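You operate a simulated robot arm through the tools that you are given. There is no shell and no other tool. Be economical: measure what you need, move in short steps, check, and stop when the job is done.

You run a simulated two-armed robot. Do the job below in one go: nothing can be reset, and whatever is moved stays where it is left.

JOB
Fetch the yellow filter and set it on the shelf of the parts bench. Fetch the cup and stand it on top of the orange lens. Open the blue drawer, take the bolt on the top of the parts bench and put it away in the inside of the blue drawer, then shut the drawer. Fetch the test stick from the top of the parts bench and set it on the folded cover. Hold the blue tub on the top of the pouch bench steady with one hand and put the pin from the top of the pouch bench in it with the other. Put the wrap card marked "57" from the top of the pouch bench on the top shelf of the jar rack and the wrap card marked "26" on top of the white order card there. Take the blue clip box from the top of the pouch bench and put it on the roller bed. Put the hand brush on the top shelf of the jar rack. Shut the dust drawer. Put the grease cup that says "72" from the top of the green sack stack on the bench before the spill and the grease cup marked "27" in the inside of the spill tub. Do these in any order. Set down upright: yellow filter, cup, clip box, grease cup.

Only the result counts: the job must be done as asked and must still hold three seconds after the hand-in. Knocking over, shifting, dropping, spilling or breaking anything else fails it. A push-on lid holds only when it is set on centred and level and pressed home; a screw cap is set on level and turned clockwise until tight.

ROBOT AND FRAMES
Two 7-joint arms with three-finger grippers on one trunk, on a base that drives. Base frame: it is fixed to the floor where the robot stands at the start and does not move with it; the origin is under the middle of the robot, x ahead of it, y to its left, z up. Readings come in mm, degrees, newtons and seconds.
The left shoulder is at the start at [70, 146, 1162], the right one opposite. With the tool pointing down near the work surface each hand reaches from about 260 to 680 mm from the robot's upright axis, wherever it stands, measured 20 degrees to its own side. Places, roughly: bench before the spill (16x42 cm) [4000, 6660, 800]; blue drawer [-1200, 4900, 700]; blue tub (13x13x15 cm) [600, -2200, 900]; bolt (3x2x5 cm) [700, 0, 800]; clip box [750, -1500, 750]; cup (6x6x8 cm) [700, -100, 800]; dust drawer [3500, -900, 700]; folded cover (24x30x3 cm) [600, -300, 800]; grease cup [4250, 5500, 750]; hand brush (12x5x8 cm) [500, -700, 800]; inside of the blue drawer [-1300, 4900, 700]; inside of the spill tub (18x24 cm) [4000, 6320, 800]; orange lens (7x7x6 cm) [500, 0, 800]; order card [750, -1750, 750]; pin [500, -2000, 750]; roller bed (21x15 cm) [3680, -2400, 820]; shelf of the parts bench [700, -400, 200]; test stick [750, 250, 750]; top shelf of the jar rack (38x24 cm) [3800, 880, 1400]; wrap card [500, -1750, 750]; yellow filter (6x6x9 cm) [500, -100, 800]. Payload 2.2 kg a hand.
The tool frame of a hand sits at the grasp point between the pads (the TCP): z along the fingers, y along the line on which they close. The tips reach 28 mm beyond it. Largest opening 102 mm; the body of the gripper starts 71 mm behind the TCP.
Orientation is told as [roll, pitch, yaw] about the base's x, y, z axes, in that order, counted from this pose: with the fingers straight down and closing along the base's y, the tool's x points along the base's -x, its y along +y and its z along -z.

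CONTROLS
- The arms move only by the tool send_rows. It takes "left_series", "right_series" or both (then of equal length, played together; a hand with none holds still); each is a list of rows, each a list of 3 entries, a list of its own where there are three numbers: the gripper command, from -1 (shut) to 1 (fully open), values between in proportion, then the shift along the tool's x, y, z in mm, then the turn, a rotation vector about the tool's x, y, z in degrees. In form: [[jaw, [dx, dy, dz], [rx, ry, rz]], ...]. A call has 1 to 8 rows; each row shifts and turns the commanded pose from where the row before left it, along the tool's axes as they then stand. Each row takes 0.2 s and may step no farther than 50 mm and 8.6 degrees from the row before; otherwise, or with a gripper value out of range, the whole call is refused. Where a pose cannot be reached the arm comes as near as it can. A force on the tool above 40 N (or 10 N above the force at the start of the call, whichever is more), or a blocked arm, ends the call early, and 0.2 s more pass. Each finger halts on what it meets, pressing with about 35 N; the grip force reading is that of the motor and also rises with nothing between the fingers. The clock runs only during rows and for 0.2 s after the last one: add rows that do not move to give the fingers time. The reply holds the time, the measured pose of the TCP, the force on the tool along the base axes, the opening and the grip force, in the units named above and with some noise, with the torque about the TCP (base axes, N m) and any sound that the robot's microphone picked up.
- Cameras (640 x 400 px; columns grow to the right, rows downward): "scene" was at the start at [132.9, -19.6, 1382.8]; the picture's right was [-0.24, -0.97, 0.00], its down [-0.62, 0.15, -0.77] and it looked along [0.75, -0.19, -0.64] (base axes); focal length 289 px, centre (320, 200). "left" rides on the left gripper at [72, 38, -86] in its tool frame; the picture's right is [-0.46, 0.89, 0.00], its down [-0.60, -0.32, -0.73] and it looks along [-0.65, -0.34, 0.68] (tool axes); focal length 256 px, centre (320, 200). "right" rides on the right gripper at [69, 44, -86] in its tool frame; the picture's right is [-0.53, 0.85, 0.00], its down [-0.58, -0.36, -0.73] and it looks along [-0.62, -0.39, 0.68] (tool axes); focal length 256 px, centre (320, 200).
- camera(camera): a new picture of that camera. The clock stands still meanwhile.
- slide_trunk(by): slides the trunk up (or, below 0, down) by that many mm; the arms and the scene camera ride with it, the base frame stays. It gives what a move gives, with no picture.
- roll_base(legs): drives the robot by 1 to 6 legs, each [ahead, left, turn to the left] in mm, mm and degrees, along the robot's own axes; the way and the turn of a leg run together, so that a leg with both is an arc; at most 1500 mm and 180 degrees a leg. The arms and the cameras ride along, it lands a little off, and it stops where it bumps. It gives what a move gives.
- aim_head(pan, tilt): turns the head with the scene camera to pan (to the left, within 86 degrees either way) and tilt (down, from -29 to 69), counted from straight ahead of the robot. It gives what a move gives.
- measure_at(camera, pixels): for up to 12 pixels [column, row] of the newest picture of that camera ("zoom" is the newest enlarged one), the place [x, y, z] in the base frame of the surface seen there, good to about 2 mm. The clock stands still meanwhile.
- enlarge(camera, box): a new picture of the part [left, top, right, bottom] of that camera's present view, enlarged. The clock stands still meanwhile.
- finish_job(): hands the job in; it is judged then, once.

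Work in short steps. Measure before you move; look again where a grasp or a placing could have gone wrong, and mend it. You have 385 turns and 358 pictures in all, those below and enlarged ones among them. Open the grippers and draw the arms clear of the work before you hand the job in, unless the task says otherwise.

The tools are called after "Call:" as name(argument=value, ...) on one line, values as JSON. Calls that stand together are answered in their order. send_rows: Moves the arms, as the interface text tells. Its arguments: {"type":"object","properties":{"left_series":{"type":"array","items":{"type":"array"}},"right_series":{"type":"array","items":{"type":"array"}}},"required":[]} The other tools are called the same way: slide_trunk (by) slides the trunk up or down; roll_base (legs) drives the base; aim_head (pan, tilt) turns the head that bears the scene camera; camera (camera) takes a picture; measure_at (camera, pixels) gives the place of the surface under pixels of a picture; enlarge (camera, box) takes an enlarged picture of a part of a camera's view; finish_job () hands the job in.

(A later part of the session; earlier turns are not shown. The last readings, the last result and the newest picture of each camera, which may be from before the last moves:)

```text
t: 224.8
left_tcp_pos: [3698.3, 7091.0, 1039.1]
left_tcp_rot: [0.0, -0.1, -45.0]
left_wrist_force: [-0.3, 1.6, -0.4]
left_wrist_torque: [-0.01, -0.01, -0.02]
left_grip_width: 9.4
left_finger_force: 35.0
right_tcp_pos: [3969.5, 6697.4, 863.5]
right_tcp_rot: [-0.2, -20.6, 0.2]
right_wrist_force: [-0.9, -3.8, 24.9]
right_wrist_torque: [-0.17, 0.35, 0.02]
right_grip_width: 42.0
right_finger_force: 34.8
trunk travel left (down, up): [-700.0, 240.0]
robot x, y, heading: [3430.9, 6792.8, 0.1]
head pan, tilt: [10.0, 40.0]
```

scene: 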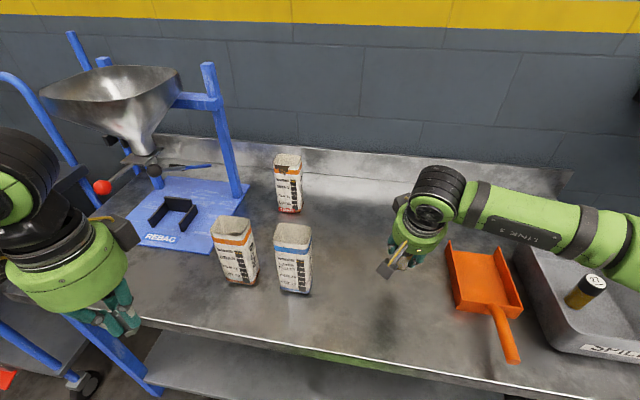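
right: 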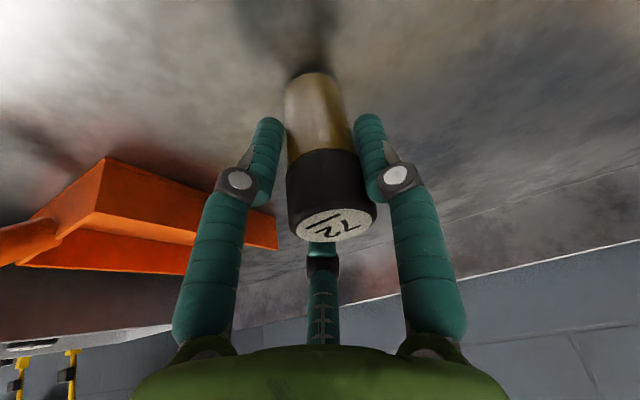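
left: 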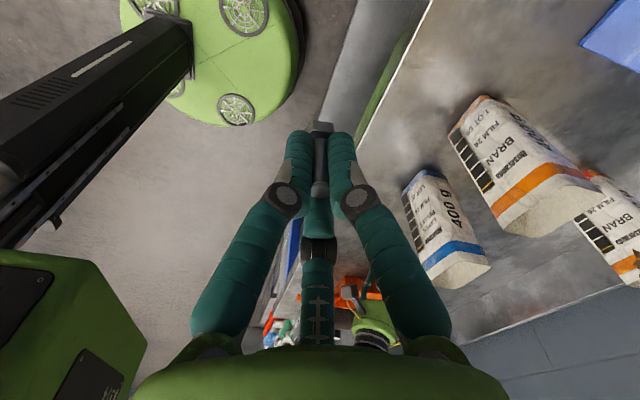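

Contact confirmed. Ease up 3 mm, release, and retreat along the finger axis.

Call:
send_rows(right_series=[[-1, [-1, 0, -2.8], [0, 0, 0]], [-1, [0, 0, 0], [0, 0, 0]], [-0.1, [0, 0, 0], [0, 0, 0]], [0.1, [0, 0, 0], [0, 0, 0]], [0.4, [0, 0, 0], [0, 0, 0]], [0.4, [0, 0, -25], [0, 0, 0]], [0.4, [0, 0, -40], [0, 0, 0]], [0.4, [0, 0, -40], [0, 0, 0]]])

Call:
camera(camera="right")

Call:
camera(camera="scene")

```text
t: 226.6
left_tcp_pos: [3699.2, 7089.5, 1037.5]
left_tcp_rot: [-0.1, 0.0, -44.9]
left_wrist_force: [0.1, -0.2, -0.3]
left_wrist_torque: [0.0, -0.01, 0.01]
left_grip_width: 9.5
left_finger_force: 34.8
right_tcp_pos: [3933.9, 6698.5, 961.7]
right_tcp_rot: [-0.3, -20.1, 0.3]
right_wrist_force: [-0.1, 0.5, 0.3]
right_wrist_torque: [0.0, -0.02, 0.02]
right_grip_width: 71.6
right_finger_force: 0.0
trunk travel left (down, up): [-700.0, 240.0]
robot x, y, heading: [3428.9, 6787.0, 0.1]
head pan, tilt: [10.0, 40.0]
```

```text
254 pictures are left
```

right: 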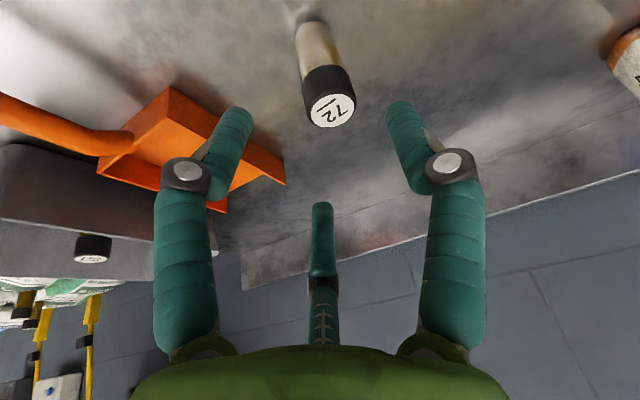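

```text
253 pictures are left
```

scene: 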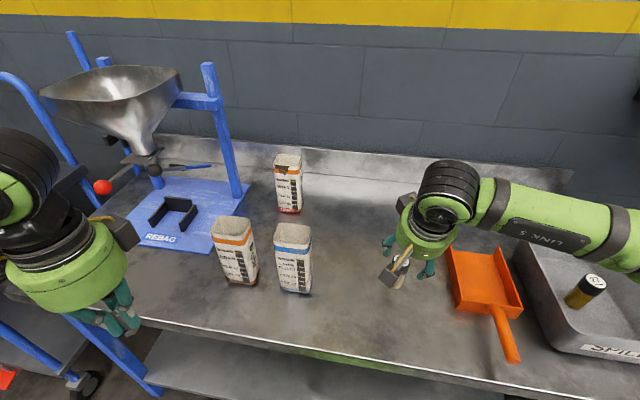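

Cup 72 stands. Back out 700 mm and turn around to look toward the blue drawer.

Call:
roll_base(legs=[[-700, 0, 0], [0, 0, 170]])

Call:
aim_head(pan=0, tilt=15)

Call:
camera(camera="scene")

Call:
aim_head(pan=45, tilt=15)

Call:
camera(camera="scene")

```text
t: 237.3
left_tcp_pos: [2415.2, 6541.5, 1036.9]
left_tcp_rot: [0.1, 0.1, 124.5]
left_wrist_force: [0.1, -1.2, -1.3]
left_wrist_torque: [-0.03, 0.01, 0.0]
left_grip_width: 9.6
left_finger_force: 34.9
right_tcp_pos: [2256.0, 6968.4, 962.1]
right_tcp_rot: [-0.2, -20.1, 169.7]
right_wrist_force: [-0.1, 0.2, -0.5]
right_wrist_torque: [-0.04, 0.01, -0.03]
right_grip_width: 71.5
right_finger_force: 0.1
trunk travel left (down, up): [-700.0, 240.0]
robot x, y, heading: [2739.0, 6786.4, 169.3]
head pan, tilt: [10.0, 40.0]
```

```text
t: 238.2
left_tcp_pos: [2414.9, 6541.1, 1037.5]
left_tcp_rot: [0.0, 0.1, 124.4]
left_wrist_force: [-0.5, -0.8, 0.4]
left_wrist_torque: [0.02, -0.01, 0.0]
left_grip_width: 9.6
left_finger_force: 35.3
right_tcp_pos: [2255.8, 6968.8, 962.1]
right_tcp_rot: [-0.3, -20.0, 169.6]
right_wrist_force: [0.2, 1.0, 0.2]
right_wrist_torque: [-0.01, -0.03, 0.0]
right_grip_width: 71.3
right_finger_force: 0.1
trunk travel left (down, up): [-700.0, 240.0]
robot x, y, heading: [2740.6, 6784.3, 169.5]
head pan, tilt: [0.0, 15.0]
```

```text
252 pictures are left
```

scene: 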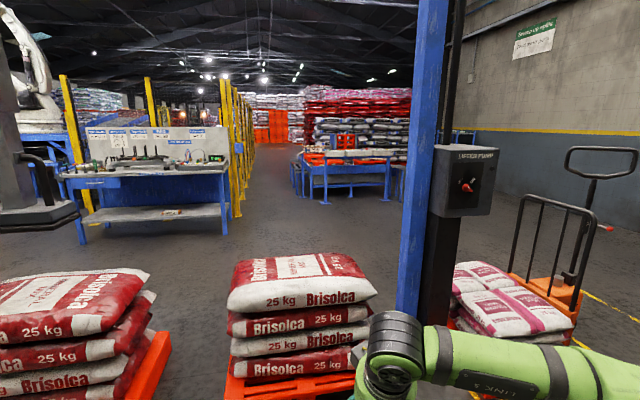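

```text
t: 239.3
left_tcp_pos: [2414.7, 6540.2, 1037.5]
left_tcp_rot: [0.0, 0.1, 124.4]
left_wrist_force: [-0.1, 0.3, 0.4]
left_wrist_torque: [0.0, 0.01, 0.0]
left_grip_width: 9.3
left_finger_force: 35.2
right_tcp_pos: [2254.8, 6968.9, 961.0]
right_tcp_rot: [-0.3, -20.1, 169.6]
right_wrist_force: [0.7, 0.5, 0.1]
right_wrist_torque: [0.04, 0.03, 0.0]
right_grip_width: 71.5
right_finger_force: 0.2
trunk travel left (down, up): [-700.0, 240.0]
robot x, y, heading: [2736.8, 6784.1, 169.6]
head pan, tilt: [45.0, 15.0]
```

```text
251 pictures are left
```

scene: 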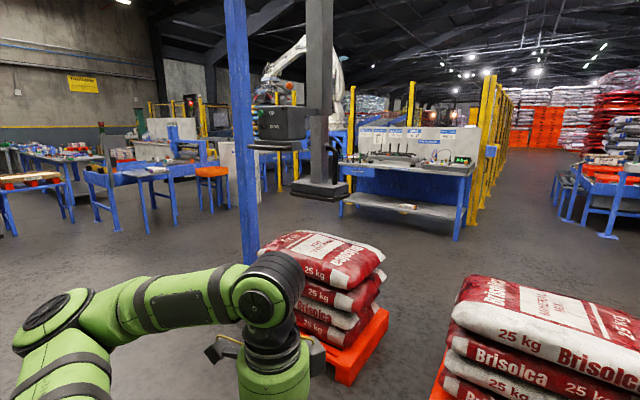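

Measure the blue bench, sacks, and hoist column.

Call:
measure_at(camera="scene", pixels=[[355, 175], [400, 172], [465, 235], [340, 215], [325, 190], [250, 262], [360, 370], [300, 330], [430, 390], [315, 240], [380, 210], [280, 225]])

Call:
enlarge(camera="scene", box=[320, 110, 500, 250])

```text
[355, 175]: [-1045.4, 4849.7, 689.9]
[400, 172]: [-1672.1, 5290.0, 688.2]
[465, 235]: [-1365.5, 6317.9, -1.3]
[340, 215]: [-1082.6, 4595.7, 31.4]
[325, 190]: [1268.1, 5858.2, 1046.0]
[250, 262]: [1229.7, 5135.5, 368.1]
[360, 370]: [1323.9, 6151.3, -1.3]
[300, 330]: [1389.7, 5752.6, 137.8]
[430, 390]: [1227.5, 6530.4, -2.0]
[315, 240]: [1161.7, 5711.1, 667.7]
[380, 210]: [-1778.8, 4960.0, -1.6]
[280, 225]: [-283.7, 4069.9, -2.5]
```

```text
2.86 times, centred on (410, 180) of scene
```

zoom: 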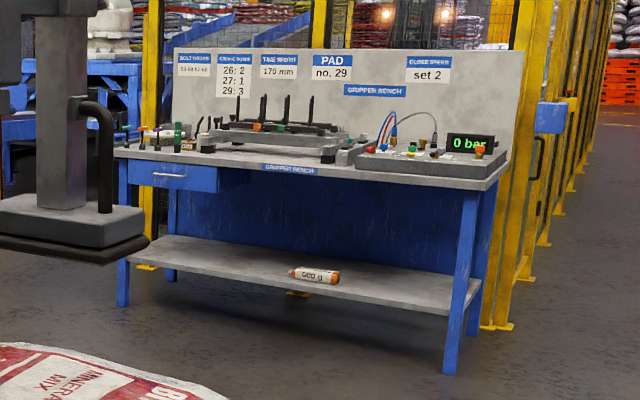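

Call:
measure_at(camera="scene", pixels=[[227, 205], [205, 205], [175, 220], [100, 220], [130, 175], [15, 235], [210, 170], [150, 235], [240, 205]])

```text
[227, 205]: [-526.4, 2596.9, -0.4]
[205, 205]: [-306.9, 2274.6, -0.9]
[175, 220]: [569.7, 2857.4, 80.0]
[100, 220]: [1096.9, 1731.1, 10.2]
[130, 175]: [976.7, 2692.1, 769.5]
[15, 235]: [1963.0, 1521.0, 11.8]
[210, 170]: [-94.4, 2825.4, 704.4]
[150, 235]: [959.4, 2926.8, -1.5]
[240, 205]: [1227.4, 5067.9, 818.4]
```

Lane y≈4100 is clear. Turn to heading 180, go −y 2680 mm, then −x 2900 mm.

Call:
roll_base(legs=[[0, 0, 10.5], [0, 1500, 0], [0, 1180, 0], [1500, 0, 0], [1400, 0, 0]])

Call:
aim_head(pan=-40, tilt=25)

Call:
camera(camera="scene")

```text
t: 266.5
left_tcp_pos: [-478.7, 3923.1, 1037.0]
left_tcp_rot: [0.0, 0.0, 134.7]
left_wrist_force: [0.1, 0.5, -0.9]
left_wrist_torque: [-0.02, 0.03, 0.01]
left_grip_width: 9.4
left_finger_force: 34.9
right_tcp_pos: [-711.0, 4316.2, 962.1]
right_tcp_rot: [-0.2, -20.0, 179.9]
right_wrist_force: [-0.7, -0.5, 0.0]
right_wrist_torque: [-0.01, -0.01, 0.02]
right_grip_width: 71.5
right_finger_force: 0.0
trunk travel left (down, up): [-700.0, 240.0]
robot x, y, heading: [-201.4, 4224.4, 179.7]
head pan, tilt: [45.0, 15.0]
```

```text
t: 268.1
left_tcp_pos: [-479.0, 3922.2, 1036.4]
left_tcp_rot: [0.0, 0.0, 134.7]
left_wrist_force: [-0.6, -0.7, -0.3]
left_wrist_torque: [0.0, 0.03, 0.0]
left_grip_width: 9.6
left_finger_force: 34.7
right_tcp_pos: [-712.3, 4315.6, 961.4]
right_tcp_rot: [-0.4, -20.0, 179.9]
right_wrist_force: [-0.5, 0.1, -0.3]
right_wrist_torque: [0.03, 0.01, 0.0]
right_grip_width: 71.3
right_finger_force: 0.1
trunk travel left (down, up): [-700.0, 240.0]
robot x, y, heading: [-204.7, 4222.1, 179.7]
head pan, tilt: [-40.0, 25.0]
```

```text
249 pictures are left
```

scene: 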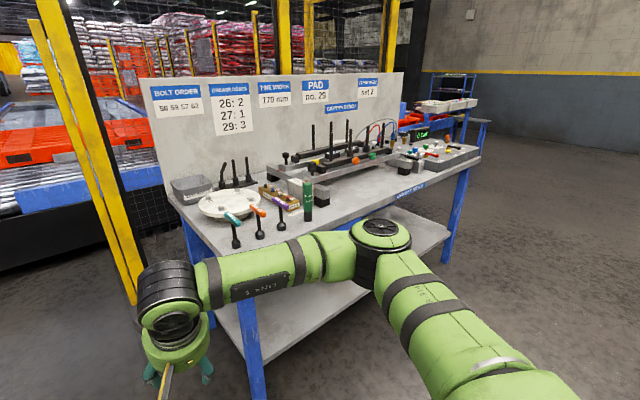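

Drive right 480 and look at the drawer.

Call:
roll_base(legs=[[0, -480, 0]])

Call:
aim_head(pan=-5, tilt=35)

Call:
camera(camera="scene")

```text
t: 270.9
left_tcp_pos: [-476.7, 4390.9, 1035.5]
left_tcp_rot: [0.0, 0.0, 134.4]
left_wrist_force: [0.1, -0.1, -0.3]
left_wrist_torque: [0.0, -0.03, 0.03]
left_grip_width: 9.6
left_finger_force: 34.3
right_tcp_pos: [-707.6, 4783.8, 962.4]
right_tcp_rot: [-0.3, -20.1, 179.7]
right_wrist_force: [0.5, 0.1, -0.5]
right_wrist_torque: [0.01, 0.01, 0.0]
right_grip_width: 71.5
right_finger_force: 0.0
trunk travel left (down, up): [-700.0, 240.0]
robot x, y, heading: [-199.0, 4683.4, 179.5]
head pan, tilt: [-40.0, 25.0]
```

```text
t: 271.9
left_tcp_pos: [-476.3, 4390.8, 1036.7]
left_tcp_rot: [0.0, 0.2, 134.4]
left_wrist_force: [-0.2, -0.3, -0.8]
left_wrist_torque: [-0.02, 0.02, 0.04]
left_grip_width: 9.6
left_finger_force: 35.1
right_tcp_pos: [-707.0, 4783.5, 961.8]
right_tcp_rot: [-0.3, -20.1, 179.7]
right_wrist_force: [0.2, 0.1, 1.1]
right_wrist_torque: [0.04, -0.01, 0.03]
right_grip_width: 71.6
right_finger_force: 0.1
trunk travel left (down, up): [-700.0, 240.0]
robot x, y, heading: [-200.3, 4686.0, 179.4]
head pan, tilt: [-5.0, 35.0]
```

```text
248 pictures are left
```

scene: 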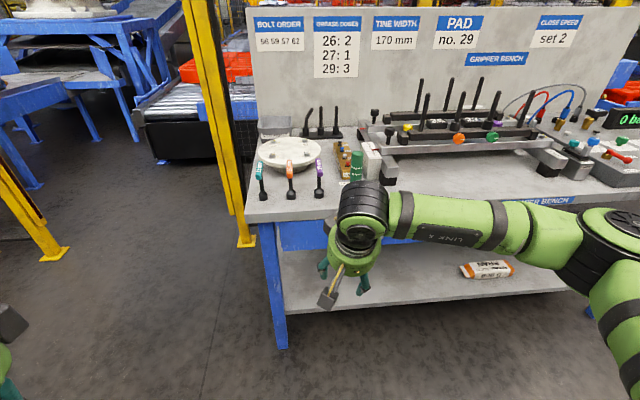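

Lower the trunk 350 mm to see the drawer front.

Call:
slide_trunk(by=-350)

Call:
aim_head(pan=-15, tilt=25)

Call:
camera(camera="scene")

Call:
camera(camera="right")

```text
t: 275.3
left_tcp_pos: [-476.9, 4390.7, 687.7]
left_tcp_rot: [0.0, 0.0, 134.4]
left_wrist_force: [0.1, 0.2, -0.2]
left_wrist_torque: [-0.04, -0.02, 0.01]
left_grip_width: 9.6
left_finger_force: 35.5
right_tcp_pos: [-706.9, 4784.0, 612.7]
right_tcp_rot: [-0.2, -20.1, 179.7]
right_wrist_force: [-0.8, 0.1, 0.4]
right_wrist_torque: [-0.04, 0.03, -0.01]
right_grip_width: 71.6
right_finger_force: 0.2
trunk travel left (down, up): [-350.0, 590.0]
robot x, y, heading: [-200.8, 4687.0, 179.5]
head pan, tilt: [-5.0, 35.0]
```

```text
t: 276.0
left_tcp_pos: [-476.5, 4390.9, 687.1]
left_tcp_rot: [0.0, 0.0, 134.3]
left_wrist_force: [-0.1, -0.4, -0.2]
left_wrist_torque: [0.01, 0.0, 0.0]
left_grip_width: 9.4
left_finger_force: 35.6
right_tcp_pos: [-706.6, 4784.0, 612.3]
right_tcp_rot: [-0.3, -20.2, 179.7]
right_wrist_force: [-0.4, 0.0, -1.0]
right_wrist_torque: [0.02, -0.02, 0.0]
right_grip_width: 71.3
right_finger_force: 0.1
trunk travel left (down, up): [-350.0, 590.0]
robot x, y, heading: [-197.9, 4688.9, 179.4]
head pan, tilt: [-15.0, 25.0]
```

```text
247 pictures are left
```

scene: 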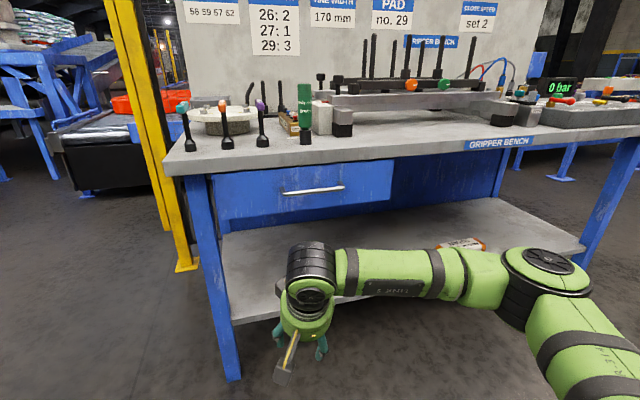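

```text
246 pictures are left
```

right: 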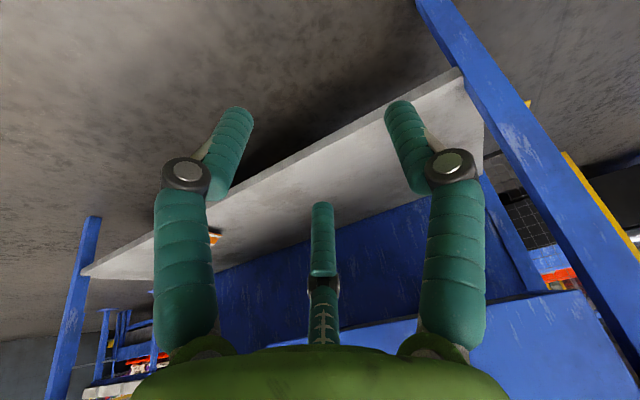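

Drawer front visible with a horizontal bar handle (284–344, 190). Measure it.

Call:
measure_at(camera="scene", pixels=[[314, 190], [286, 193], [342, 187], [314, 197], [280, 215], [225, 195], [388, 175], [314, 178], [305, 160], [305, 150], [300, 212], [215, 225]])

Call:
enlarge(camera="scene", box=[200, 120, 420, 250])

```text
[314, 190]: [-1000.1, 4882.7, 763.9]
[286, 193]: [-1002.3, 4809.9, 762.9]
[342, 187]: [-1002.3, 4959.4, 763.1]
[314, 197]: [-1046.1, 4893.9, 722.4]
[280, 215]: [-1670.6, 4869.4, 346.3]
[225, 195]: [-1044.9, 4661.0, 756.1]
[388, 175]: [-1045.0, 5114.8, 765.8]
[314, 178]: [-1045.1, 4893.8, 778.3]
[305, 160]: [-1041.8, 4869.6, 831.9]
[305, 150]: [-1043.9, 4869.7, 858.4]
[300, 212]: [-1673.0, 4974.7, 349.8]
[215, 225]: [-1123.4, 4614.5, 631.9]
```

```text
2.91 times, centred on (310, 185) of scene
```

zoom: 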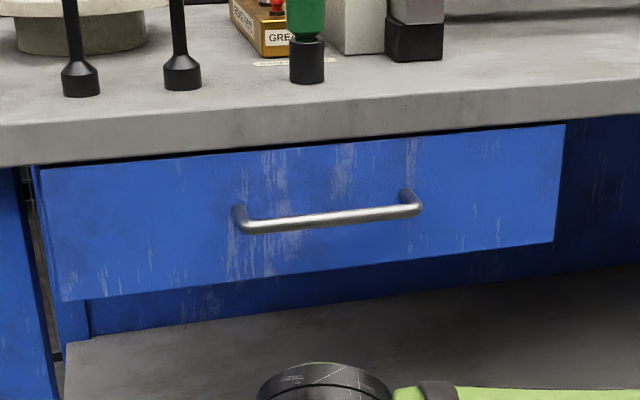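

Handle bar: y 4800–4970, x≈-1004, z≈763. I orient the right hand horizontally (fingers forward): pitch first, in free space.

Call:
send_rows(right_series=[[0.2, [0, 0, 0], [0, -8.5, 0]], [0.2, [0, 0, 0], [0, -8.5, 0]], [0.2, [0, 0, 0], [0, -8.5, 0]], [0.2, [0, 0, 0], [0, -8.5, 0]], [0.2, [0, 0, 0], [0, -8.5, 0]], [0.2, [0, 0, 0], [0, -8.5, 0]], [0.2, [0, 0, 0], [0, -8.5, 0]], [0.2, [0, 0, 0], [0, -8.5, 0]]])

```text
t: 277.8
left_tcp_pos: [-476.3, 4389.8, 687.2]
left_tcp_rot: [-0.1, 0.1, 134.4]
left_wrist_force: [1.1, 0.0, -0.5]
left_wrist_torque: [0.02, -0.01, 0.03]
left_grip_width: 9.6
left_finger_force: 34.8
right_tcp_pos: [-697.3, 4743.7, 637.1]
right_tcp_rot: [-6.2, -88.1, -174.5]
right_wrist_force: [0.8, 0.6, -0.4]
right_wrist_torque: [-0.02, -0.02, 0.03]
right_grip_width: 61.4
right_finger_force: 0.1
right hand out of reach, approached as far as the arm can: row 7, 8
trunk travel left (down, up): [-350.0, 590.0]
robot x, y, heading: [-195.5, 4691.1, 179.5]
head pan, tilt: [-15.0, 25.0]
```

Near horizontal. Move forward, right and up: TCP toward rel. 600 ahead, z≈763.

Call:
send_rows(right_series=[[0.2, [-30, -20, 25], [0, 0, 0]], [0.2, [-30, -20, 25], [0, 0, 0]], [0.2, [-30, -20, 25], [0, 0, 0]], [0.2, [-30, -20, 25], [0, 0, 0]], [0.2, [0, 0, 0], [0, 0, 0]]])

```text
t: 279.0
left_tcp_pos: [-476.2, 4390.2, 686.0]
left_tcp_rot: [0.1, 0.1, 134.4]
left_wrist_force: [0.5, -0.4, -1.0]
left_wrist_torque: [0.03, -0.01, 0.0]
left_grip_width: 9.5
left_finger_force: 34.6
right_tcp_pos: [-792.6, 4789.8, 773.4]
right_tcp_rot: [-7.9, -87.9, -172.9]
right_wrist_force: [0.2, 0.1, -0.2]
right_wrist_torque: [-0.04, 0.01, -0.04]
right_grip_width: 61.5
right_finger_force: 0.1
right hand out of reach, approached as far as the arm can: row 1, 2, 3, 4
trunk travel left (down, up): [-350.0, 590.0]
robot x, y, heading: [-198.6, 4685.6, 179.6]
head pan, tilt: [-15.0, 25.0]
```

Now roll about the finger axis by +90 so the jaws close vertically.

Call:
send_rows(right_series=[[0.2, [0, 0, 0], [0, 0, 8.5]], [0.2, [0, 0, 0], [0, 0, 8.5]], [0.2, [0, 0, 0], [0, 0, 8.5]], [0.2, [0, 0, 0], [0, 0, 8.5]], [0.2, [0, 0, 0], [0, 0, 8.5]], [0.2, [0, 0, 0], [0, 0, 8.5]], [0.2, [0, 0, 0], [0, 0, 8.5]], [0.2, [0, 0, 0], [0, 0, 8.5]]])

Call:
camera(camera="scene")

```text
t: 280.8
left_tcp_pos: [-476.5, 4390.3, 686.0]
left_tcp_rot: [0.0, 0.1, 134.4]
left_wrist_force: [-0.3, 0.3, -1.3]
left_wrist_torque: [0.02, -0.01, -0.01]
left_grip_width: 9.8
left_finger_force: 34.9
right_tcp_pos: [-790.6, 4790.7, 771.7]
right_tcp_rot: [87.9, -22.2, 90.2]
right_wrist_force: [-0.3, -0.2, -0.3]
right_wrist_torque: [0.0, -0.03, 0.0]
right_grip_width: 60.9
right_finger_force: 0.1
trunk travel left (down, up): [-350.0, 590.0]
robot x, y, heading: [-197.1, 4686.6, 179.5]
head pan, tilt: [-15.0, 25.0]
```

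```text
244 pictures are left
```

scene: 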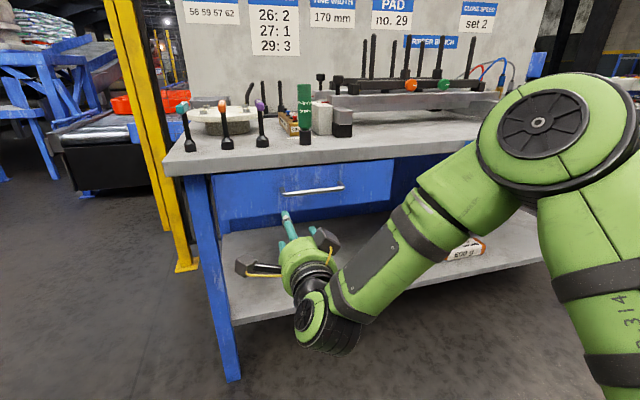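

Roll 22° more; then drive the base so the fingers straddle the bar.

Call:
send_rows(right_series=[[0.2, [0, -3, 0], [0, 0, 7.4]], [0.2, [0, -3, 0], [0, 0, 7.4]], [0.2, [0, -3, 0], [0, 0, 7.4]], [0.2, [0, 0, 0], [0, 0, 0]]])

Call:
roll_base(legs=[[120, -93, 0.5]])

Call:
camera(camera="scene")

Call:
camera(camera="right")

```text
t: 281.8
left_tcp_pos: [-476.5, 4389.9, 687.3]
left_tcp_rot: [-0.1, 0.1, 134.5]
left_wrist_force: [0.4, 0.0, -0.4]
left_wrist_torque: [0.01, 0.01, -0.03]
left_grip_width: 9.4
left_finger_force: 34.9
right_tcp_pos: [-789.2, 4788.0, 766.3]
right_tcp_rot: [87.9, 0.1, 89.3]
right_wrist_force: [0.1, -0.4, 0.2]
right_wrist_torque: [-0.01, -0.04, 0.0]
right_grip_width: 61.2
right_finger_force: 0.1
right hand out of reach, approached as far as the arm can: row 1, 3
trunk travel left (down, up): [-350.0, 590.0]
robot x, y, heading: [-203.8, 4687.4, 179.4]
head pan, tilt: [-15.0, 25.0]
```

```text
t: 283.2
left_tcp_pos: [-588.6, 4480.2, 686.5]
left_tcp_rot: [0.0, 0.2, 135.0]
left_wrist_force: [-0.1, -0.4, 0.3]
left_wrist_torque: [0.02, 0.01, 0.0]
left_grip_width: 9.6
left_finger_force: 35.2
right_tcp_pos: [-907.6, 4875.8, 765.4]
right_tcp_rot: [87.9, 0.0, 89.8]
right_wrist_force: [-0.6, 0.6, 0.7]
right_wrist_torque: [-0.02, -0.01, 0.01]
right_grip_width: 61.4
right_finger_force: 0.0
trunk travel left (down, up): [-350.0, 590.0]
robot x, y, heading: [-314.6, 4782.5, -179.9]
head pan, tilt: [-15.0, 25.0]
```

```text
243 pictures are left
```

scene: 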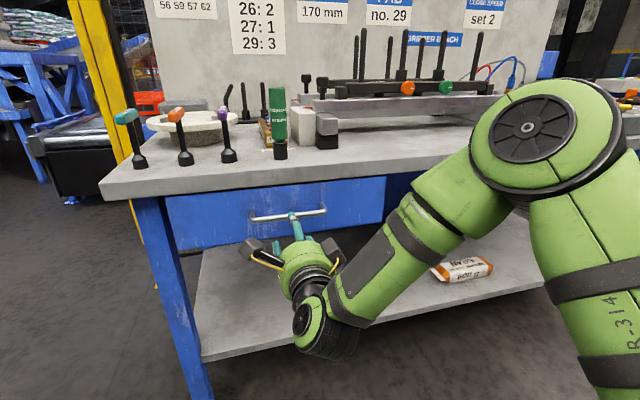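

```text
242 pictures are left
```

right: 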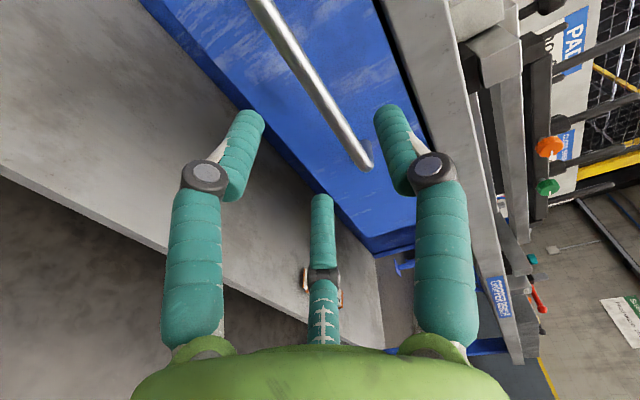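

Measure the bar from the right camera.

Call:
measure_at(camera="right", pixels=[[300, 65], [330, 110], [355, 150], [265, 15], [280, 100]])

```text
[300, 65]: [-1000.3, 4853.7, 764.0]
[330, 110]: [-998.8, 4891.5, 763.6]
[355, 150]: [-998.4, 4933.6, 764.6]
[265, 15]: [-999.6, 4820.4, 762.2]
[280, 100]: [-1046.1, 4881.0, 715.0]
```

Bar centre z≈764. Drive 93 mm ahead to bring the bar between the fingers.

Call:
roll_base(legs=[[93, 0, 0]])

Call:
camera(camera="right")

```text
t: 284.3
left_tcp_pos: [-682.0, 4480.1, 687.9]
left_tcp_rot: [-0.1, 0.2, 135.0]
left_wrist_force: [-0.5, 0.6, -1.0]
left_wrist_torque: [-0.01, -0.02, 0.02]
left_grip_width: 9.3
left_finger_force: 35.2
right_tcp_pos: [-999.6, 4874.1, 764.8]
right_tcp_rot: [87.8, 0.0, 89.9]
right_wrist_force: [0.4, 0.0, -3.2]
right_wrist_torque: [-0.09, 0.0, 0.01]
right_grip_width: 61.8
right_finger_force: 0.2
trunk travel left (down, up): [-350.0, 590.0]
robot x, y, heading: [-407.4, 4777.9, -179.9]
head pan, tilt: [-15.0, 25.0]
```

```text
241 pictures are left
```

right: 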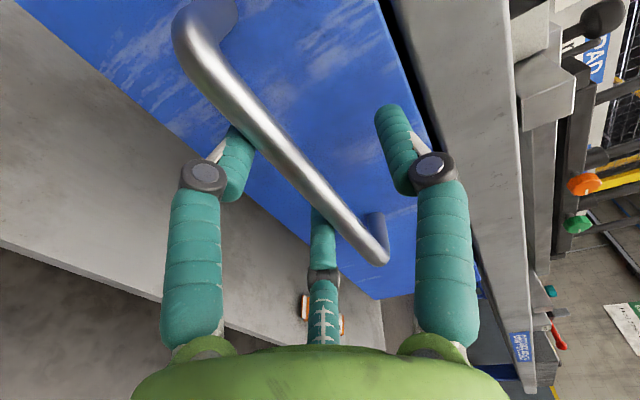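

The bar lies between the fingers. Close.

Call:
send_rows(right_series=[[-1, [0, 0, 0], [0, 0, 0]], [-1, [0, 0, 0], [0, 0, 0]], [-1, [0, 0, 0], [0, 0, 0]]])

Call:
camera(camera="right")

```text
t: 285.1
left_tcp_pos: [-684.2, 4483.1, 686.9]
left_tcp_rot: [-0.1, 0.3, 135.0]
left_wrist_force: [0.9, -0.2, -0.9]
left_wrist_torque: [0.01, 0.0, 0.0]
left_grip_width: 9.6
left_finger_force: 34.9
right_tcp_pos: [-1000.8, 4879.0, 756.4]
right_tcp_rot: [86.5, -0.2, 89.5]
right_wrist_force: [6.1, 13.4, -33.7]
right_wrist_torque: [-0.1, -0.13, 0.31]
right_grip_width: 21.4
right_finger_force: 45.7
trunk travel left (down, up): [-350.0, 590.0]
robot x, y, heading: [-410.2, 4780.0, -179.9]
head pan, tilt: [-15.0, 25.0]
```

```text
240 pictures are left
```

right: 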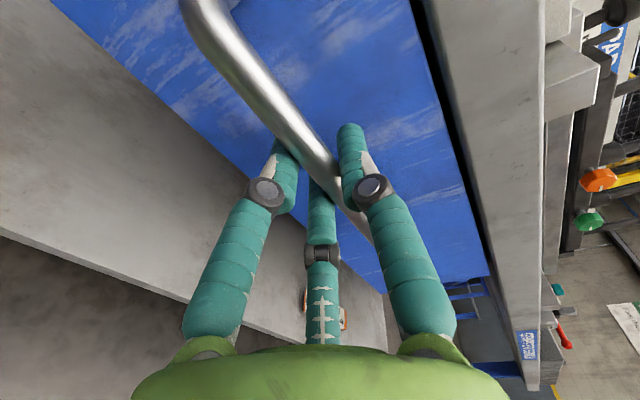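

Gripped, with downward strain (the hand has three real fingers). Relax the command 8 mm down, then pull the drawer by driving back.

Call:
send_rows(right_series=[[-1, [0, -8, 0], [0, 0, 0]], [-1, [0, 0, 0], [0, 0, 0]]])

Call:
roll_base(legs=[[-120, 0, 0]])

Call:
camera(camera="scene")

```text
t: 285.7
left_tcp_pos: [-683.2, 4482.5, 688.2]
left_tcp_rot: [0.0, 0.2, 135.0]
left_wrist_force: [-0.1, 0.1, 0.0]
left_wrist_torque: [0.0, -0.01, -0.02]
left_grip_width: 9.7
left_finger_force: 35.3
right_tcp_pos: [-1000.6, 4878.6, 755.4]
right_tcp_rot: [87.4, 0.0, 89.1]
right_wrist_force: [1.5, 19.3, -17.1]
right_wrist_torque: [-0.02, -0.11, 1.02]
right_grip_width: 21.5
right_finger_force: 45.2
trunk travel left (down, up): [-350.0, 590.0]
robot x, y, heading: [-409.5, 4778.7, -179.7]
head pan, tilt: [-15.0, 25.0]
```

```text
t: 287.0
left_tcp_pos: [-563.9, 4482.8, 687.3]
left_tcp_rot: [0.1, 0.3, 135.2]
left_wrist_force: [0.9, -0.2, -0.3]
left_wrist_torque: [0.01, 0.0, 0.03]
left_grip_width: 9.3
left_finger_force: 35.2
right_tcp_pos: [-882.0, 4879.4, 755.5]
right_tcp_rot: [87.4, 0.1, 89.0]
right_wrist_force: [-0.9, 21.7, -12.4]
right_wrist_torque: [-0.03, 0.01, -0.37]
right_grip_width: 21.3
right_finger_force: 45.1
trunk travel left (down, up): [-350.0, 590.0]
robot x, y, heading: [-291.3, 4780.1, -179.8]
head pan, tilt: [-15.0, 25.0]
```

```text
239 pictures are left
```

scene: 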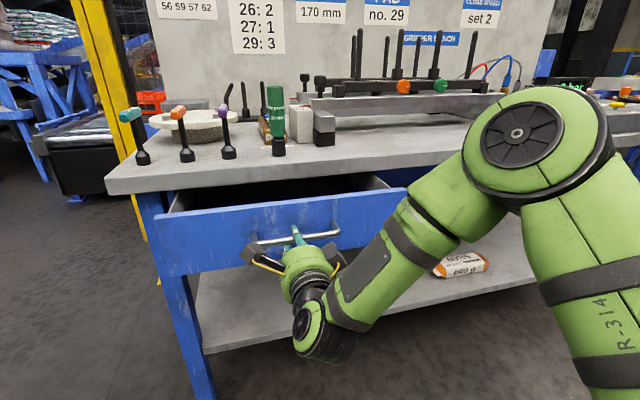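

The drawer is opening. Pull another 110 mm.

Call:
roll_base(legs=[[-110, 0, 0]])

Call:
camera(camera="scene")

```text
t: 288.2
left_tcp_pos: [-455.1, 4482.1, 687.2]
left_tcp_rot: [0.0, 0.1, 135.1]
left_wrist_force: [0.1, 0.9, -0.9]
left_wrist_torque: [-0.01, -0.02, 0.02]
left_grip_width: 9.5
left_finger_force: 34.9
right_tcp_pos: [-773.1, 4879.9, 756.3]
right_tcp_rot: [87.3, -0.2, 89.0]
right_wrist_force: [-1.3, 6.0, -7.6]
right_wrist_torque: [-0.12, -0.02, -0.74]
right_grip_width: 21.3
right_finger_force: 45.3
trunk travel left (down, up): [-350.0, 590.0]
robot x, y, heading: [-181.1, 4780.4, -179.7]
head pan, tilt: [-15.0, 25.0]
```

```text
238 pictures are left
```

scene: 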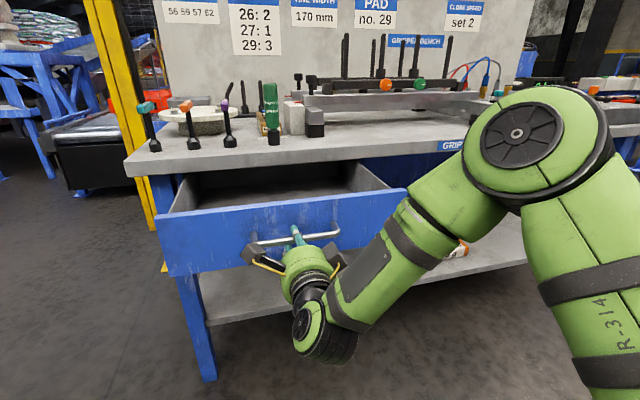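

Drawer open ~230 mm. Release the handle and back off, raise the trunk, then look inside.

Call:
send_rows(right_series=[[0.3, [0, 0, 0], [0, 0, 0]], [0.4, [0, 0, 0], [0, 0, 0]], [0.4, [0, 0, 0], [0, 0, 0]]])

Call:
roll_base(legs=[[-150, 0, -0.3]])

Call:
slide_trunk(by=350)

Call:
aim_head(pan=0, tilt=40)

Call:
camera(camera="scene")

```text
t: 289.0
left_tcp_pos: [-455.0, 4480.6, 687.4]
left_tcp_rot: [0.0, 0.1, 135.1]
left_wrist_force: [-1.1, -1.0, -0.7]
left_wrist_torque: [-0.01, 0.0, -0.03]
left_grip_width: 9.4
left_finger_force: 35.2
right_tcp_pos: [-772.3, 4878.9, 756.0]
right_tcp_rot: [87.3, -0.3, 89.0]
right_wrist_force: [0.3, 0.3, 0.0]
right_wrist_torque: [0.01, -0.01, 0.02]
right_grip_width: 71.3
right_finger_force: 0.0
trunk travel left (down, up): [-350.0, 590.0]
robot x, y, heading: [-183.0, 4783.8, -179.8]
head pan, tilt: [-15.0, 25.0]
```

```text
t: 290.3
left_tcp_pos: [-306.2, 4482.4, 687.2]
left_tcp_rot: [0.1, 0.0, 134.9]
left_wrist_force: [0.3, 0.5, -1.1]
left_wrist_torque: [-0.04, 0.03, 0.01]
left_grip_width: 9.5
left_finger_force: 35.1
right_tcp_pos: [-622.9, 4882.2, 756.8]
right_tcp_rot: [87.4, -0.3, 88.6]
right_wrist_force: [-0.2, -0.2, -0.2]
right_wrist_torque: [0.0, 0.01, 0.01]
right_grip_width: 71.4
right_finger_force: 0.1
trunk travel left (down, up): [-350.0, 590.0]
robot x, y, heading: [-30.4, 4779.1, 179.8]
head pan, tilt: [-15.0, 25.0]
```

```text
t: 293.8
left_tcp_pos: [-307.5, 4481.9, 1037.4]
left_tcp_rot: [0.0, 0.1, 134.9]
left_wrist_force: [-0.1, 0.1, -0.3]
left_wrist_torque: [-0.01, -0.04, -0.01]
left_grip_width: 9.3
left_finger_force: 35.4
right_tcp_pos: [-622.4, 4882.5, 1107.2]
right_tcp_rot: [87.3, -0.2, 88.6]
right_wrist_force: [0.1, 0.6, 0.1]
right_wrist_torque: [0.01, 0.04, 0.0]
right_grip_width: 71.5
right_finger_force: 0.1
trunk travel left (down, up): [-700.0, 240.0]
robot x, y, heading: [-34.9, 4784.4, 179.9]
head pan, tilt: [-15.0, 25.0]
```

```text
t: 294.5
left_tcp_pos: [-307.2, 4482.5, 1037.2]
left_tcp_rot: [0.0, 0.1, 134.8]
left_wrist_force: [0.0, -0.3, -0.3]
left_wrist_torque: [0.0, -0.02, 0.03]
left_grip_width: 9.4
left_finger_force: 34.6
right_tcp_pos: [-623.6, 4882.6, 1106.2]
right_tcp_rot: [87.4, -0.3, 88.5]
right_wrist_force: [-0.6, 0.0, -0.1]
right_wrist_torque: [-0.01, 0.02, 0.01]
right_grip_width: 71.3
right_finger_force: 0.1
trunk travel left (down, up): [-700.0, 240.0]
robot x, y, heading: [-34.1, 4783.3, 179.7]
head pan, tilt: [0.0, 40.0]
```

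```text
237 pictures are left
```

scene: 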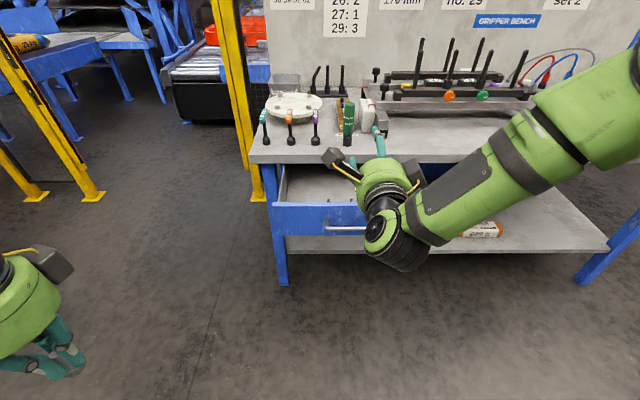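

Measure the drawer's inside.

Call:
measure_at(camera="scene", pixels=[[305, 185], [320, 192], [295, 195], [330, 175], [290, 205], [340, 208], [300, 206], [283, 180], [310, 220]])

Call:
enlarge(camera="scene", box=[250, 140, 390, 250])

```text
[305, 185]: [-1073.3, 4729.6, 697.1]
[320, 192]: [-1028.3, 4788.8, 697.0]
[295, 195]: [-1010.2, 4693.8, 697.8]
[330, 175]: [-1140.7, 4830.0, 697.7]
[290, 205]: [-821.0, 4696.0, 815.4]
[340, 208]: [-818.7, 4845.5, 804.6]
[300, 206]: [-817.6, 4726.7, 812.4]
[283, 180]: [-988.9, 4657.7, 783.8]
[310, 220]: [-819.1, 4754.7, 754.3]
```

```text
3.64 times, centred on (320, 195) of scene
```

zoom: 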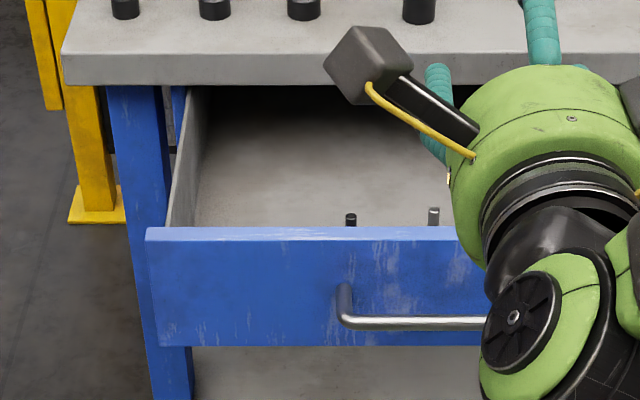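

Two other bolts stand in the drawer; measure them via the zoom.

Call:
measure_at(camera="zoom", pixels=[[350, 215], [350, 222], [433, 210], [433, 220], [250, 215], [300, 150]])

```text
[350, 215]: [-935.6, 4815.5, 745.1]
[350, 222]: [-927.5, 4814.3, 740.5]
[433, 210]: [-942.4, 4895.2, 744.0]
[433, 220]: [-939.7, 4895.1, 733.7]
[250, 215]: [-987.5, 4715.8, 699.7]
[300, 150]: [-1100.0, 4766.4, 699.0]
```

Place our bolt at ≈(-940,4738), clear of the others. Drive ahead 336 and right 137.

Call:
roll_base(legs=[[336, -137, 0]])

Call:
aim_head(pan=10, tilt=50)

Call:
camera(camera="scene")

```text
t: 296.9
left_tcp_pos: [-642.2, 4622.9, 1036.9]
left_tcp_rot: [0.0, 0.0, 134.8]
left_wrist_force: [0.6, 0.6, -1.0]
left_wrist_torque: [0.0, 0.0, -0.01]
left_grip_width: 9.5
left_finger_force: 34.6
right_tcp_pos: [-958.1, 5022.9, 1106.5]
right_tcp_rot: [87.4, -0.4, 88.7]
right_wrist_force: [-0.1, 1.0, 0.0]
right_wrist_torque: [-0.05, -0.02, 0.01]
right_grip_width: 71.4
right_finger_force: 0.1
trunk travel left (down, up): [-700.0, 240.0]
robot x, y, heading: [-370.7, 4918.9, 179.7]
head pan, tilt: [0.0, 40.0]
```

```text
t: 297.6
left_tcp_pos: [-644.1, 4623.5, 1037.9]
left_tcp_rot: [0.0, 0.1, 134.8]
left_wrist_force: [0.3, -0.1, -0.8]
left_wrist_torque: [0.01, -0.01, 0.0]
left_grip_width: 9.7
left_finger_force: 35.3
right_tcp_pos: [-959.3, 5024.0, 1104.4]
right_tcp_rot: [87.3, -0.3, 88.5]
right_wrist_force: [-0.2, -0.8, -0.1]
right_wrist_torque: [-0.03, 0.03, -0.04]
right_grip_width: 71.4
right_finger_force: 0.1
trunk travel left (down, up): [-700.0, 240.0]
robot x, y, heading: [-368.3, 4920.3, 179.9]
head pan, tilt: [10.0, 50.0]
```

```text
235 pictures are left
```

scene: 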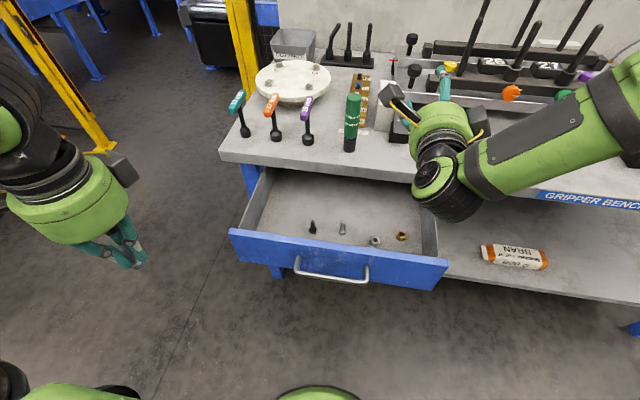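

Clear view: bolts at (313,228),(343,230), nuts further right. Measure the free spot (275,225) and T-handles, then move the left hand over.

Call:
measure_at(camera="scene", pixels=[[275, 225], [313, 230], [237, 100], [272, 102], [307, 104], [242, 225], [260, 185], [250, 233]])

Call:
send_rows(left_series=[[-1, [-41.8, 18.3, 0], [0, 0, 0]], [-1, [-41.8, 18.3, 0], [0, 0, 0]], [-1, [-41.8, 18.3, 0], [0, 0, 0]], [-1, [-41.8, 18.3, 0], [0, 0, 0]], [-1, [-41.8, 18.3, 0], [0, 0, 0]], [-1, [-41.8, 18.3, 0], [0, 0, 0]], [-1, [-41.8, 18.3, 0], [0, 0, 0]], [-1, [0, 0, 0], [0, 0, 0]]])

Call:
camera(camera="scene")

```text
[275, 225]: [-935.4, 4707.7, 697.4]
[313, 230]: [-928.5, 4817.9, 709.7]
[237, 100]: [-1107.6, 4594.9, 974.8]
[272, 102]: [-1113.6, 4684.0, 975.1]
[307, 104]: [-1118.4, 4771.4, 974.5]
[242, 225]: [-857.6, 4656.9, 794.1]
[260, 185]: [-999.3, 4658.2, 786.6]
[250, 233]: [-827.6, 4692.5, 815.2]
```

```text
t: 299.4
left_tcp_pos: [-941.9, 4741.7, 1036.1]
left_tcp_rot: [-0.1, 0.0, 134.7]
left_wrist_force: [0.4, -0.6, -0.5]
left_wrist_torque: [0.04, 0.03, 0.02]
left_grip_width: 9.4
left_finger_force: 35.0
right_tcp_pos: [-958.7, 5022.4, 1106.9]
right_tcp_rot: [87.5, -0.2, 88.6]
right_wrist_force: [0.3, -0.4, 0.2]
right_wrist_torque: [-0.01, 0.0, -0.04]
right_grip_width: 71.1
right_finger_force: 0.1
trunk travel left (down, up): [-700.0, 240.0]
robot x, y, heading: [-366.0, 4921.0, 179.6]
head pan, tilt: [10.0, 50.0]
```

```text
234 pictures are left
```

scene: 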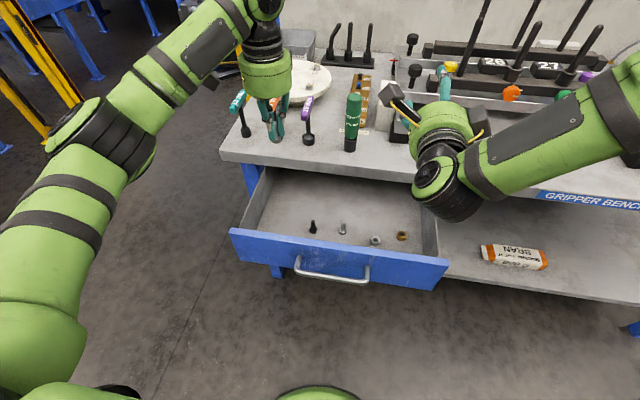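

Lower into the drawer to z≈766.

Call:
send_rows(left_series=[[-1, [0, 0, 45], [0, 0, 0]], [-1, [0, 0, 45], [0, 0, 0]], [-1, [0, 0, 45], [0, 0, 0]], [-1, [0, 0, 45], [0, 0, 0]], [-1, [0, 0, 45], [0, 0, 0]], [-1, [0, 0, 40], [0, 0, 0]], [-1, [0, 0, 0], [0, 0, 0]]])

Call:
camera(camera="scene")

Call:
camera(camera="left")

```text
t: 301.0
left_tcp_pos: [-939.9, 4740.8, 772.2]
left_tcp_rot: [0.0, 0.1, 134.8]
left_wrist_force: [-0.2, 0.0, 0.1]
left_wrist_torque: [0.02, -0.03, -0.01]
left_grip_width: 9.7
left_finger_force: 34.9
right_tcp_pos: [-958.3, 5023.5, 1106.0]
right_tcp_rot: [87.4, -0.3, 88.6]
right_wrist_force: [0.0, 0.0, 0.5]
right_wrist_torque: [-0.01, -0.01, 0.01]
right_grip_width: 71.4
right_finger_force: 0.0
trunk travel left (down, up): [-700.0, 240.0]
robot x, y, heading: [-367.8, 4922.8, 179.9]
head pan, tilt: [10.0, 50.0]
```

```text
233 pictures are left
```

scene: 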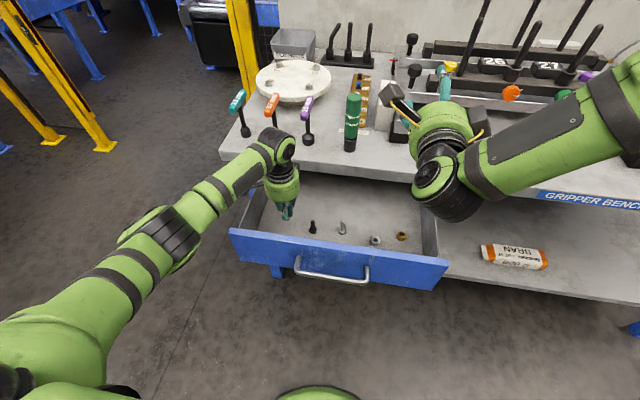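

```text
232 pictures are left
```

left: 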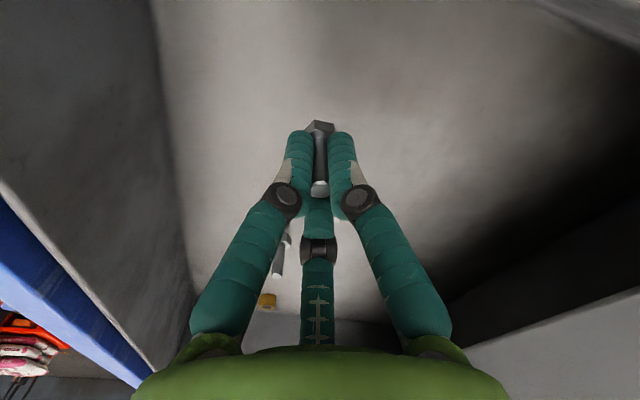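

Lower the final ~33 mm.

Call:
send_rows(left_series=[[-1, [0, 0, 20], [0, 0, 0]], [-1, [0, 0, 10], [0, 0, 0]], [-1, [0, 0, 2], [0, 0, 0]], [-1, [0, 0, 0], [0, 0, 0]]])

```text
t: 302.0
left_tcp_pos: [-939.9, 4742.0, 739.6]
left_tcp_rot: [-0.1, 0.1, 134.7]
left_wrist_force: [0.1, 1.2, -0.9]
left_wrist_torque: [-0.02, 0.01, 0.04]
left_grip_width: 9.6
left_finger_force: 35.3
right_tcp_pos: [-958.0, 5024.0, 1106.5]
right_tcp_rot: [87.2, -0.3, 88.7]
right_wrist_force: [-0.1, 0.4, 0.1]
right_wrist_torque: [-0.01, 0.03, 0.02]
right_grip_width: 71.2
right_finger_force: 0.0
trunk travel left (down, up): [-700.0, 240.0]
robot x, y, heading: [-367.4, 4922.9, 180.0]
head pan, tilt: [10.0, 50.0]
```

Call:
send_rows(left_series=[[-1, [0, 0, 1.5], [0, 0, 0]], [-1, [0, 0, 1], [0, 0, 0]], [-0.4, [0, 0, 0], [0, 0, 0]], [-0.4, [0, 0, 0], [0, 0, 0]], [-0.4, [0, 0, -20], [0, 0, 0]], [-0.4, [0, 0, -40], [0, 0, 0]], [-0.4, [0, 0, -45], [0, 0, 0]], [-0.4, [0, 0, -45], [0, 0, 0]]])

Call:
camera(camera="left")

```text
t: 303.8
left_tcp_pos: [-938.2, 4741.1, 888.1]
left_tcp_rot: [0.0, 0.2, 134.8]
left_wrist_force: [-0.1, 0.1, 0.3]
left_wrist_torque: [0.0, 0.0, -0.02]
left_grip_width: 30.6
left_finger_force: 0.1
right_tcp_pos: [-957.7, 5024.7, 1105.6]
right_tcp_rot: [87.5, -0.2, 88.6]
right_wrist_force: [-0.2, -0.5, 0.2]
right_wrist_torque: [0.01, -0.02, 0.01]
right_grip_width: 71.3
right_finger_force: 0.1
trunk travel left (down, up): [-700.0, 240.0]
robot x, y, heading: [-367.8, 4924.8, 179.7]
head pan, tilt: [10.0, 50.0]
```

```text
231 pictures are left
```

left: 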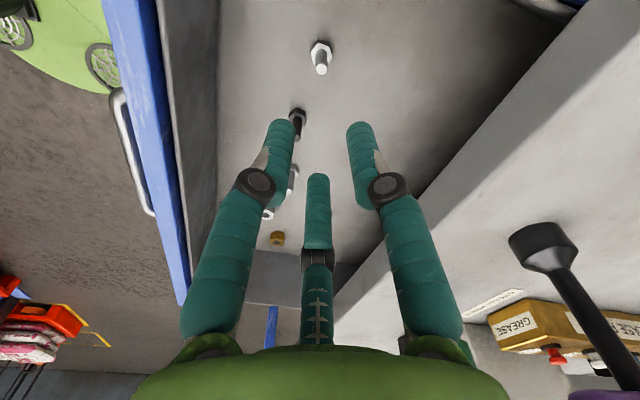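

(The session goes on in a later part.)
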